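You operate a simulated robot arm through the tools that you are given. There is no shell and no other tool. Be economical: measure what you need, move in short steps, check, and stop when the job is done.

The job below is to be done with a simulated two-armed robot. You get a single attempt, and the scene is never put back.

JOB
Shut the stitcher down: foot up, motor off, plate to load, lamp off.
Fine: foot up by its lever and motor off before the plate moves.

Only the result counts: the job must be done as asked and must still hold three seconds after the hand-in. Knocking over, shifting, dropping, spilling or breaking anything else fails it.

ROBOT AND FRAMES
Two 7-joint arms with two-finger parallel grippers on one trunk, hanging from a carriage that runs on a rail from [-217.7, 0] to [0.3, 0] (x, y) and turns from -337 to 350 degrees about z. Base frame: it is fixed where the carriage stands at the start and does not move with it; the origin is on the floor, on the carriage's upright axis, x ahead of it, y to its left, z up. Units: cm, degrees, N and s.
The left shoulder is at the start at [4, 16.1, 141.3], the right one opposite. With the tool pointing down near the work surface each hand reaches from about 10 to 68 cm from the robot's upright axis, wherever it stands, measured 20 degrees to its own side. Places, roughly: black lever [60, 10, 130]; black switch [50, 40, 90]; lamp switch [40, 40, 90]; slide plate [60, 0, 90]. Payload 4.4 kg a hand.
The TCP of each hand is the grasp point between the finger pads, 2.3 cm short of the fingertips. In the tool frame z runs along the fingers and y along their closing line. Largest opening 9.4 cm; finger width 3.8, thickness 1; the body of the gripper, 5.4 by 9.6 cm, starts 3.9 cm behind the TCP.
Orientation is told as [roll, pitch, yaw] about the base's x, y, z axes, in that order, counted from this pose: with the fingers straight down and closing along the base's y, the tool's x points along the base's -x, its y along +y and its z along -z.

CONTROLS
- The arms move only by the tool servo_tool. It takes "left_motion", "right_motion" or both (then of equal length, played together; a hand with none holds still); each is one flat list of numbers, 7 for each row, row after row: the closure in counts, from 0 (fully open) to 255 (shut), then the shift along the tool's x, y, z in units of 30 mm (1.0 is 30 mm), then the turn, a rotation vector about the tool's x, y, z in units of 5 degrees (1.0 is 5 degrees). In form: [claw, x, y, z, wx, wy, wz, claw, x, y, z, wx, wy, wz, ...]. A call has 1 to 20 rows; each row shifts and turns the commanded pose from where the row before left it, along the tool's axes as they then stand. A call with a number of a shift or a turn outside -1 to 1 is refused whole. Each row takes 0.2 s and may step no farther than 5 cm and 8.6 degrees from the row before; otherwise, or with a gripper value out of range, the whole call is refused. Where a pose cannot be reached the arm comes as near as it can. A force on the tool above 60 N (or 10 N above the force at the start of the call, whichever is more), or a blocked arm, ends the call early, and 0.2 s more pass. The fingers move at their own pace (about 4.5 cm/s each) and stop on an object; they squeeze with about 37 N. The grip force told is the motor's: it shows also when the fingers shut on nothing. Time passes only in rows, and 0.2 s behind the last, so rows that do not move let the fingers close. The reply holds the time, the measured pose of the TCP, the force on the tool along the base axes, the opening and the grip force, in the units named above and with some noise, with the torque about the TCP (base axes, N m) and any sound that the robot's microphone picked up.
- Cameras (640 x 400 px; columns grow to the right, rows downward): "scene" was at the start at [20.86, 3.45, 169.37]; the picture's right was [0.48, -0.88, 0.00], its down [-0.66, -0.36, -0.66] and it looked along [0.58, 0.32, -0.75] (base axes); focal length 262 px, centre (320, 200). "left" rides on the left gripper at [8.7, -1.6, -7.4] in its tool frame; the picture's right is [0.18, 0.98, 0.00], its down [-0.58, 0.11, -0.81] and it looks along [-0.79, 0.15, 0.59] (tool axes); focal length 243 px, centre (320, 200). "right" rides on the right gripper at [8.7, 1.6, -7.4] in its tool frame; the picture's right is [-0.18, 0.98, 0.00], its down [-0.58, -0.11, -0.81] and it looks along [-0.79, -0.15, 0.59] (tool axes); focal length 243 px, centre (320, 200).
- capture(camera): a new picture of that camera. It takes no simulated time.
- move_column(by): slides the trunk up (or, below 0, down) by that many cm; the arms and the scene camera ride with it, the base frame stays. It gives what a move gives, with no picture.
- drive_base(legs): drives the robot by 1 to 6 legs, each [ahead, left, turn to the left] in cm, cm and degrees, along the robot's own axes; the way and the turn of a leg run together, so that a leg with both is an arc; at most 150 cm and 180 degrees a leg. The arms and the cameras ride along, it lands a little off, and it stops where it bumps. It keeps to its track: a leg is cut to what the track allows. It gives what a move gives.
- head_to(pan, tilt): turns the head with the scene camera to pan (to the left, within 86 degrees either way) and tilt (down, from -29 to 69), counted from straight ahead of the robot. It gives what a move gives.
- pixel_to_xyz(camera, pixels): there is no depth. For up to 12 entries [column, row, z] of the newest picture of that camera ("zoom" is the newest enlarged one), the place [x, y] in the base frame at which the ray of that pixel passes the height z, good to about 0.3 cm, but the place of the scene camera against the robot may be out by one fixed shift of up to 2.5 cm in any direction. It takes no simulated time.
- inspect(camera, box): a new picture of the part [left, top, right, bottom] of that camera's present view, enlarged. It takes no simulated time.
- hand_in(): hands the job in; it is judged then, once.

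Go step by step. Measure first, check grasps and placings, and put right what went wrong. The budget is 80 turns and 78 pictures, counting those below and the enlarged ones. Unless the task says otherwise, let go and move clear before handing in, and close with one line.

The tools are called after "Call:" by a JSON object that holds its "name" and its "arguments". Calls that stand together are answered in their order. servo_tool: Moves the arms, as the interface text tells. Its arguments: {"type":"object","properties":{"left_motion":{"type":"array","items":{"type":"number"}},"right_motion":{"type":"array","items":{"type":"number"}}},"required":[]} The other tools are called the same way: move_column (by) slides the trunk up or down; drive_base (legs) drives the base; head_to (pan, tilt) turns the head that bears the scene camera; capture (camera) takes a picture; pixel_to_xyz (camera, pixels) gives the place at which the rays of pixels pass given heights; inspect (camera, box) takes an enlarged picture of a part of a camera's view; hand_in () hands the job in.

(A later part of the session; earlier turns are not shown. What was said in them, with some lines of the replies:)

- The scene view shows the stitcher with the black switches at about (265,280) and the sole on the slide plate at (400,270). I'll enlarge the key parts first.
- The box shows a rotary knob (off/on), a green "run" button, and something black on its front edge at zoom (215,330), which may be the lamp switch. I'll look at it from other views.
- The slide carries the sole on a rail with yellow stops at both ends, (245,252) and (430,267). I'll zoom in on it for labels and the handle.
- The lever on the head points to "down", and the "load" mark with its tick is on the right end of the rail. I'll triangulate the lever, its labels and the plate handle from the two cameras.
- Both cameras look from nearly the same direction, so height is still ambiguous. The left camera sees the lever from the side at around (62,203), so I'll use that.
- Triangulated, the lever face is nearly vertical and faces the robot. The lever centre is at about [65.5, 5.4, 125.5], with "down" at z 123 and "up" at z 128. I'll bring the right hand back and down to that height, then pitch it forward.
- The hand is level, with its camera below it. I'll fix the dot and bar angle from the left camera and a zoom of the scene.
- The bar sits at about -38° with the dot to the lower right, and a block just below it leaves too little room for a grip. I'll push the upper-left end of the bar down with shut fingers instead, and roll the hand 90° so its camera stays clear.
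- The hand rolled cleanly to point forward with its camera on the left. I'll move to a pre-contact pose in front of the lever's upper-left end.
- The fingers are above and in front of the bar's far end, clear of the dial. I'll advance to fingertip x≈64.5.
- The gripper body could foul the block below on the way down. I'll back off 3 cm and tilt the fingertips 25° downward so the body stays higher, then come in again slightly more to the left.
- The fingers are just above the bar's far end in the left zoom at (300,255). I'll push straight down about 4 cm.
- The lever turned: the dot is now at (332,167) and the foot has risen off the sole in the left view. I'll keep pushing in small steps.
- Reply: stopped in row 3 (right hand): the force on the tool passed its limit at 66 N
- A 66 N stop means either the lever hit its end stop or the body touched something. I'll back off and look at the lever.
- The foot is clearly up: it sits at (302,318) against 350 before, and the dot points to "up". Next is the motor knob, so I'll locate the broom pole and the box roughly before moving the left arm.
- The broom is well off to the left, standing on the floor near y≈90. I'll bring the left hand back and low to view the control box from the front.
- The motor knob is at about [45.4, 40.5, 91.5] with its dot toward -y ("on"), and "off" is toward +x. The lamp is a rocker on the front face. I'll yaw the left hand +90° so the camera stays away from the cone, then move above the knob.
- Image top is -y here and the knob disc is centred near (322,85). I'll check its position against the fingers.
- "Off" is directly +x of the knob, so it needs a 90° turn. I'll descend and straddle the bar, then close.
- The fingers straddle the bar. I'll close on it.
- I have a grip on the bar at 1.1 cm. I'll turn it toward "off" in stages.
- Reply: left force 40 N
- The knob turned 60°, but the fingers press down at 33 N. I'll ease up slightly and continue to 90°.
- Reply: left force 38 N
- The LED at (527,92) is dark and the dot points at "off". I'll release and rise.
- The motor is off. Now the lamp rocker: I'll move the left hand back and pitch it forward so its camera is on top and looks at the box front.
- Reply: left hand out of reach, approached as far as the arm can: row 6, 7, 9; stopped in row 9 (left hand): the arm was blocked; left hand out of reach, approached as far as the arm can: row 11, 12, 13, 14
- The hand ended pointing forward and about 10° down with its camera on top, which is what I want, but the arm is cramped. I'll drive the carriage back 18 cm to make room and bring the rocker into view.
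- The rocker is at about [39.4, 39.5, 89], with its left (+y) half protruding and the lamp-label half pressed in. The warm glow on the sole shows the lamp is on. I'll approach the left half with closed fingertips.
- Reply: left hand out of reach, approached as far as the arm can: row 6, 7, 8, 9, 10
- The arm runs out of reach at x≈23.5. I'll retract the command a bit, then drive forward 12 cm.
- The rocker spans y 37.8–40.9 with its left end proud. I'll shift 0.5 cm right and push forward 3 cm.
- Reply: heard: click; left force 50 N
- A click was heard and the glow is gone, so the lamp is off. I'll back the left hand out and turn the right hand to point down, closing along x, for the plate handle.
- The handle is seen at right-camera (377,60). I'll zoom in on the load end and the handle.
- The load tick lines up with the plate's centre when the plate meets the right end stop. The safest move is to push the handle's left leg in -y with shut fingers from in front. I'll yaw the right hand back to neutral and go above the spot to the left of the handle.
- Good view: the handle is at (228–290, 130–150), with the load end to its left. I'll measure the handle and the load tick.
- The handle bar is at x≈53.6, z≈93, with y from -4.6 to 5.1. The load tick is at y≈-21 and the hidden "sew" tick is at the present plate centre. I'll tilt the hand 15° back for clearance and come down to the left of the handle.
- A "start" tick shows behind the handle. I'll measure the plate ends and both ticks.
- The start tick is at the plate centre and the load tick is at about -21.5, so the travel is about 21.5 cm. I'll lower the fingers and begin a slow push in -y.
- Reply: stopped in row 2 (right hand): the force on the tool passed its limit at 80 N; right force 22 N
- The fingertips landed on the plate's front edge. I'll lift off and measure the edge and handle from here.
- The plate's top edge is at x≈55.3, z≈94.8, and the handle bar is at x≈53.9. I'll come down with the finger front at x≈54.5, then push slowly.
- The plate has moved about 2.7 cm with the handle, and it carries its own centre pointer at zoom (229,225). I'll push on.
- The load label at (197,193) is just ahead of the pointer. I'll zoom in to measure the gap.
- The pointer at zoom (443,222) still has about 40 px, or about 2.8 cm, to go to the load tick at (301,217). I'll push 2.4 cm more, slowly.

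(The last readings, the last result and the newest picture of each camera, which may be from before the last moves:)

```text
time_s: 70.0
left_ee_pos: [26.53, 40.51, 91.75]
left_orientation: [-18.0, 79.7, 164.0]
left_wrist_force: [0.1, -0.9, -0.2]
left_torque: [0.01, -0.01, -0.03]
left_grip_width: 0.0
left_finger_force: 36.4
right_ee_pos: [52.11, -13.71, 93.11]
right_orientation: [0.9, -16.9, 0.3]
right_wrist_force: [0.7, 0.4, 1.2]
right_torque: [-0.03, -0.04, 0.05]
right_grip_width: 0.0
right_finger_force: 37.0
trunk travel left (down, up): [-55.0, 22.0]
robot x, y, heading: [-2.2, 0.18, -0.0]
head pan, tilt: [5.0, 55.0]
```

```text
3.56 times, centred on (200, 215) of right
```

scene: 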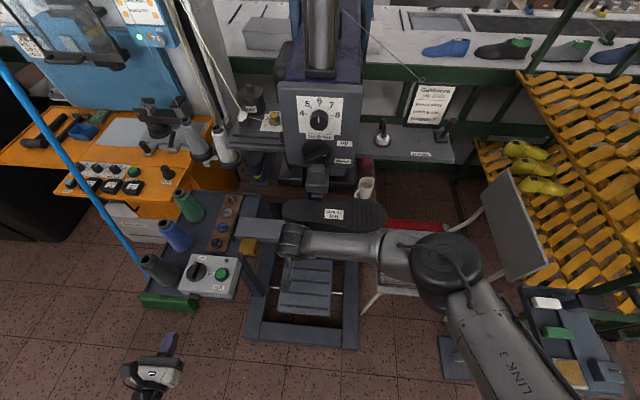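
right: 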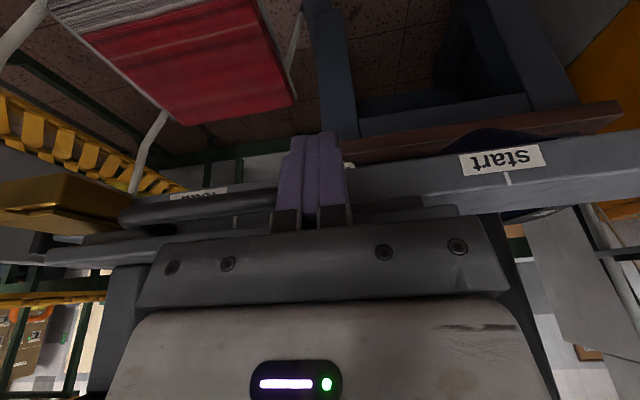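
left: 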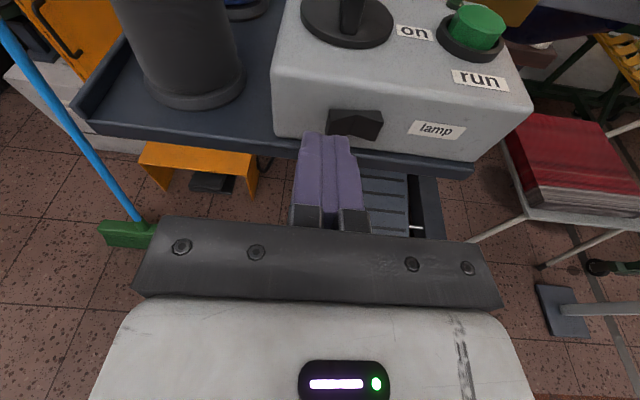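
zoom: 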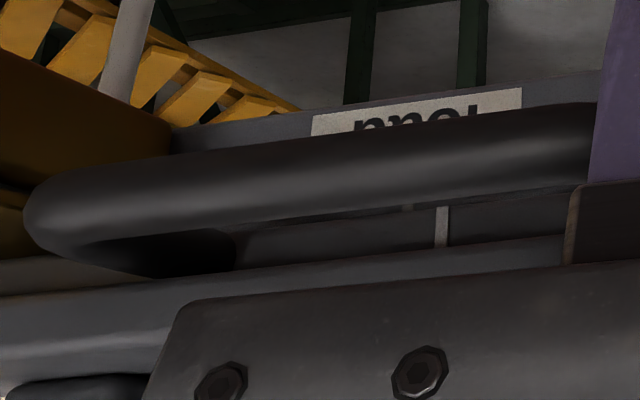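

Remaining gap is about 35 zoom px, or about 0.8 cm, but the oblique view has parallax. I'll push 0.8 cm, then back off and look square-on at the load tick.

Call:
{"name": "servo_tool", "arguments": {"right_motion": [255, 0, -0.09, 0, 0, 0, 0, 255, 0, -0.09, 0, 0, 0, 0, 255, 0, -0.08, 0, 0, 0, 0, 255, 0, 0.2, 0, 0, 0, 0, 255, 0, 0.2, 0, 0, 0, 0, 255, 0.4, 0, -0.96, 0, 0, 0, 255, 0.4, 0, -0.96, 0, 0, 0, 255, 0.4, 0, -0.96, 0, 0, 0, 255, 0.4, 0, -0.96, 0, 0, 0, 255, 0.4, 0, -0.96, 0, 0, 0, 255, 0, -0.8, 0, 0, 0, 0, 255, 0, -0.8, 0, 0, 0, 0, 255, 0, -0.8, 0, 0, 0, 0, 255, 0, -0.8, 0, 0, 0, 0]}}

Call:
{"name": "capture", "arguments": {"camera": "right"}}

```text
time_s: 73.0
left_ee_pos: [26.48, 40.5, 91.65]
left_orientation: [-17.9, 79.6, 164.2]
left_wrist_force: [-0.1, 0.6, -0.8]
left_torque: [0.0, 0.0, 0.02]
left_grip_width: 0.0
left_finger_force: 37.3
right_ee_pos: [42.35, -23.23, 105.0]
right_orientation: [0.9, -16.9, 0.3]
right_wrist_force: [0.3, 0.3, -0.2]
right_torque: [0.02, 0.02, 0.01]
right_grip_width: 0.0
right_finger_force: 37.3
trunk travel left (down, up): [-55.0, 22.0]
robot x, y, heading: [-1.92, 0.09, 0.1]
head pan, tilt: [5.0, 55.0]
```

```text
6 pictures are left
```

right: 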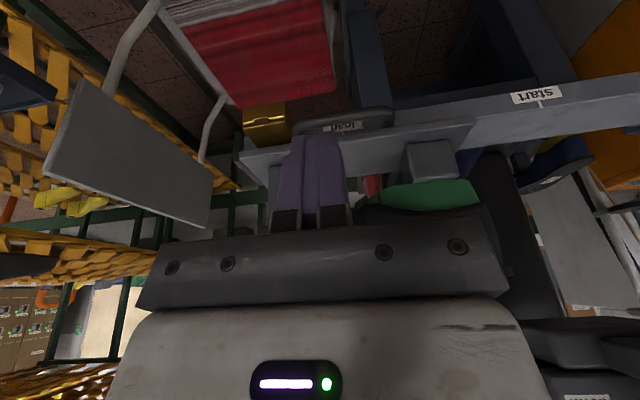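

Call:
{"name": "inspect", "arguments": {"camera": "right", "box": [280, 100, 400, 160]}}

Call:
{"name": "pixel_to_xyz", "arguments": {"camera": "right", "pixels": [[340, 128, 91], [340, 128, 92], [340, 128, 93], [340, 128, 94], [352, 132, 93], [540, 103, 92]]}}

```text
5.33 times, centred on (340, 130) of right
```

zoom: 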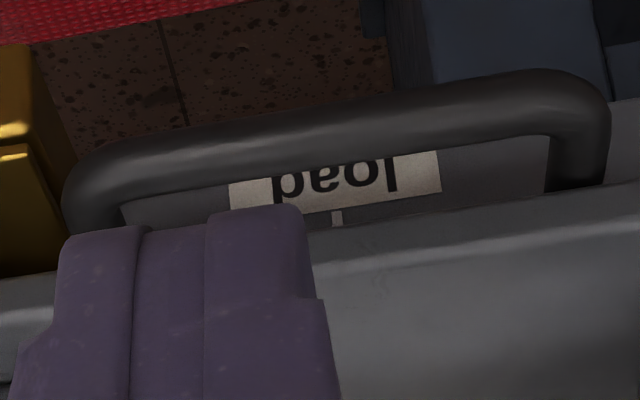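

```text
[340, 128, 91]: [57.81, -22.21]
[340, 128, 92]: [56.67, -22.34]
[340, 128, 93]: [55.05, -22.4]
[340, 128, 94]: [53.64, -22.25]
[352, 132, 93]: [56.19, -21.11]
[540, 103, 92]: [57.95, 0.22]
```

The load tick at zoom (337,217) lies nearly midway between the handle's legs. I'll measure the handle ends and tick in y.

Call:
{"name": "pixel_to_xyz", "arguments": {"camera": "right", "pixels": [[292.2, 128, 93.2], [393.8, 119, 93.2], [302.5, 131, 93.2], [382.2, 127, 93.2], [343.2, 133.2, 92], [343.2, 133.2, 92.6], [540, 103, 92.6], [241, 155, 94.8], [476, 123, 94.8]]}}

```text
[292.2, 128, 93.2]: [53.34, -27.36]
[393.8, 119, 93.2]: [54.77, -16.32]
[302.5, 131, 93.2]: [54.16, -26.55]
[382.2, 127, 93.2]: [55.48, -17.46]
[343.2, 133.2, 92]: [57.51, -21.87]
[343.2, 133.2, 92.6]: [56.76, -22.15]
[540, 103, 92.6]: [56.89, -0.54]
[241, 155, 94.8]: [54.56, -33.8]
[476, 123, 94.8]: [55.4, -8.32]
```

The handle midpoint (-21.9) and the tick (-22.0) agree, but the plate's own pointer may be hidden behind the fingers. I'll open the gripper to clear the view.

Call:
{"name": "servo_tool", "arguments": {"right_motion": [0, 0, 0, 0, 0, 0, 0, 0, 0, 0, 0, 0, 0, 0, 0, 0, 0, 0, 0, 0, 0, 0, 0, 0, 0, 0, 0, 0, 0, 0, 0, 0, 0, 0, 0, 0, 0, 0, 0, 0, 0, 0]}}

Call:
{"name": "inspect", "arguments": {"camera": "right", "box": [280, 100, 400, 160]}}

```text
time_s: 74.4
left_ee_pos: [26.5, 40.46, 91.78]
left_orientation: [-18.0, 79.7, 164.2]
left_wrist_force: [-0.4, -1.4, -0.4]
left_torque: [0.0, 0.01, 0.01]
left_grip_width: 0.0
left_finger_force: 37.2
right_ee_pos: [42.27, -23.15, 104.97]
right_orientation: [0.9, -16.9, 0.2]
right_wrist_force: [0.7, 0.2, 1.2]
right_torque: [0.02, -0.04, 0.01]
right_grip_width: 9.4
right_finger_force: 0.0
trunk travel left (down, up): [-55.0, 22.0]
robot x, y, heading: [-2.21, -0.07, -0.1]
head pan, tilt: [5.0, 55.0]
```

```text
5.33 times, centred on (340, 130) of right
```

zoom: 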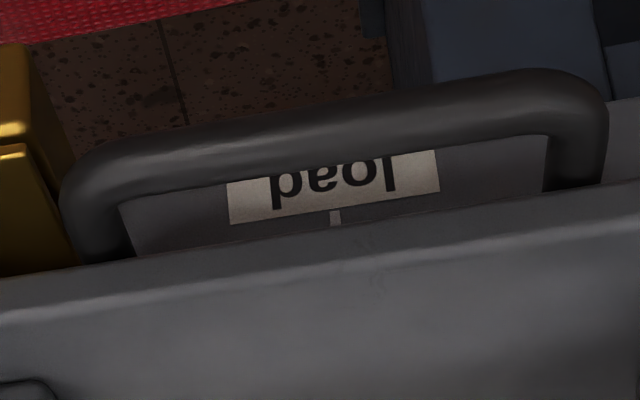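

No pointer shows on the plate face from this height, while the earlier low view did show it. I'll drop to a low square-on view to compare pointer and tick directly.

Call:
{"name": "servo_tool", "arguments": {"right_motion": [0, -0.05, 0, 0.887, 0, 0, 0, 0, -0.05, 0, 0.887, 0, 0, 0, 0, -0.05, 0, 0.887, 0, 0, 0, 0, -0.05, 0, 0.887, 0, 0, 0]}}

Call:
{"name": "inspect", "arguments": {"camera": "right", "box": [260, 140, 400, 230]}}

```text
time_s: 75.4
left_ee_pos: [26.52, 40.41, 91.76]
left_orientation: [-18.1, 79.6, 164.0]
left_wrist_force: [0.4, 0.5, 0.1]
left_torque: [0.0, -0.04, -0.02]
left_grip_width: 0.02
left_finger_force: 37.0
right_ee_pos: [45.91, -23.03, 95.05]
right_orientation: [1.0, -17.0, 0.1]
right_wrist_force: [0.0, 0.5, 0.1]
right_torque: [0.03, 0.0, 0.0]
right_grip_width: 9.42
right_finger_force: 0.0
trunk travel left (down, up): [-55.0, 22.0]
robot x, y, heading: [-2.09, -0.21, 0.1]
head pan, tilt: [5.0, 55.0]
```

```text
4.44 times, centred on (330, 185) of right
```

zoom: 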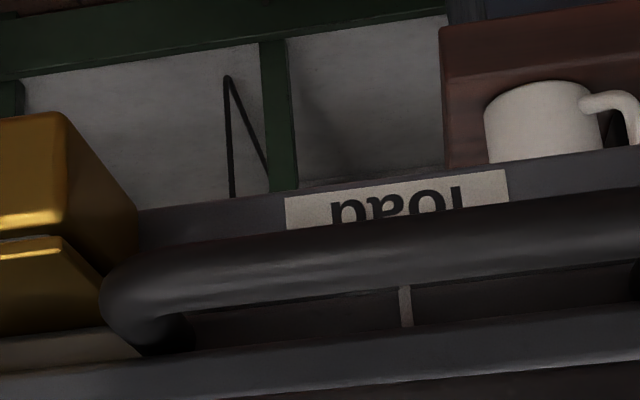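

Square-on, the plate's pointer at (405,305) lines up with the centre of the load label at (397,200), within about 0.1 cm. I'll retreat the right hand and do a final overall check.

Call:
{"name": "servo_tool", "arguments": {"right_motion": [0, 0.2, 0, -0.87, 0, 0, 0, 0, 0.2, 0, -0.87, 0, 0, 0, 0, 0.2, 0, -0.87, 0, 0, 0, 0, 0.2, 0, -0.87, 0, 0, 0, 0, 0.2, 0, -0.87, 0, 0, 0, 0, 0.2, -0.5, -0.87, 0, 0, 0, 0, 0.2, -0.5, -0.87, 0, 0, 0]}}

Call:
{"name": "capture", "arguments": {"camera": "scene"}}

```text
time_s: 77.0
left_ee_pos: [26.49, 40.49, 91.71]
left_orientation: [-17.9, 79.5, 164.2]
left_wrist_force: [-0.1, 0.5, 0.5]
left_torque: [0.04, 0.03, 0.0]
left_grip_width: 0.03
left_finger_force: 36.4
right_ee_pos: [36.74, -26.43, 111.26]
right_orientation: [0.9, -16.9, 0.3]
right_wrist_force: [0.1, -0.7, -0.4]
right_torque: [0.01, 0.04, 0.02]
right_grip_width: 9.4
right_finger_force: 0.0
trunk travel left (down, up): [-55.0, 22.0]
robot x, y, heading: [-1.98, 0.21, -0.2]
head pan, tilt: [5.0, 55.0]
```

```text
2 pictures are left
```

scene: 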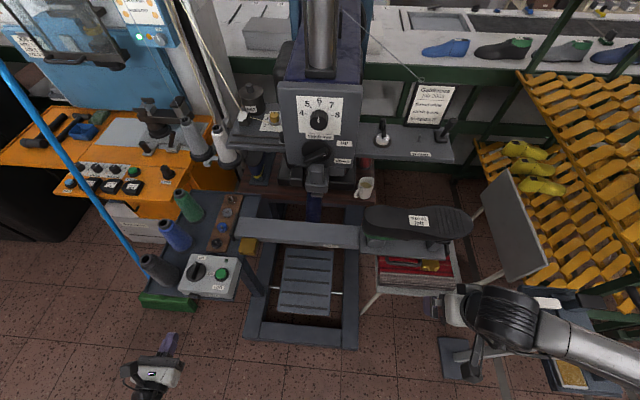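

The plate with the sole is at the load end, and everything else is still standing. One last zoom on the lever and plate before handing in.

Call:
{"name": "inspect", "arguments": {"camera": "scene", "box": [290, 130, 470, 280]}}

Call:
{"name": "inspect", "arguments": {"camera": "scene", "box": [170, 240, 260, 310]}}

```text
2.67 times, centred on (380, 205) of scene
```

zoom: 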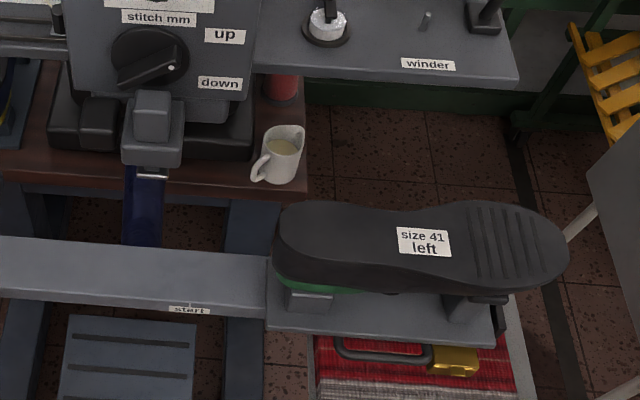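

```text
5.71 times, centred on (215, 275) of scene
```

zoom: 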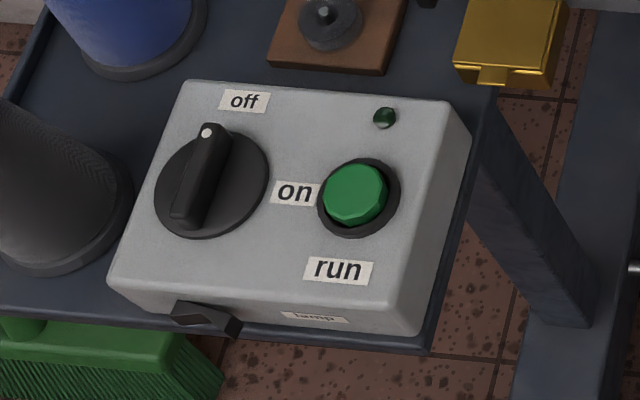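

The lever points to "up", the motor knob to "off" with its LED dark, the lamp is out and the plate is at "load". Both hands are clear, so I'm handing in.

Call:
{"name": "hand_in", "arguments": {}}

```text
The job is handed in.
```

The stitcher is shut down and handed in: foot up by its lever, then motor off, lamp off, and the plate slid to the load mark last (within about 0.1 cm by camera).
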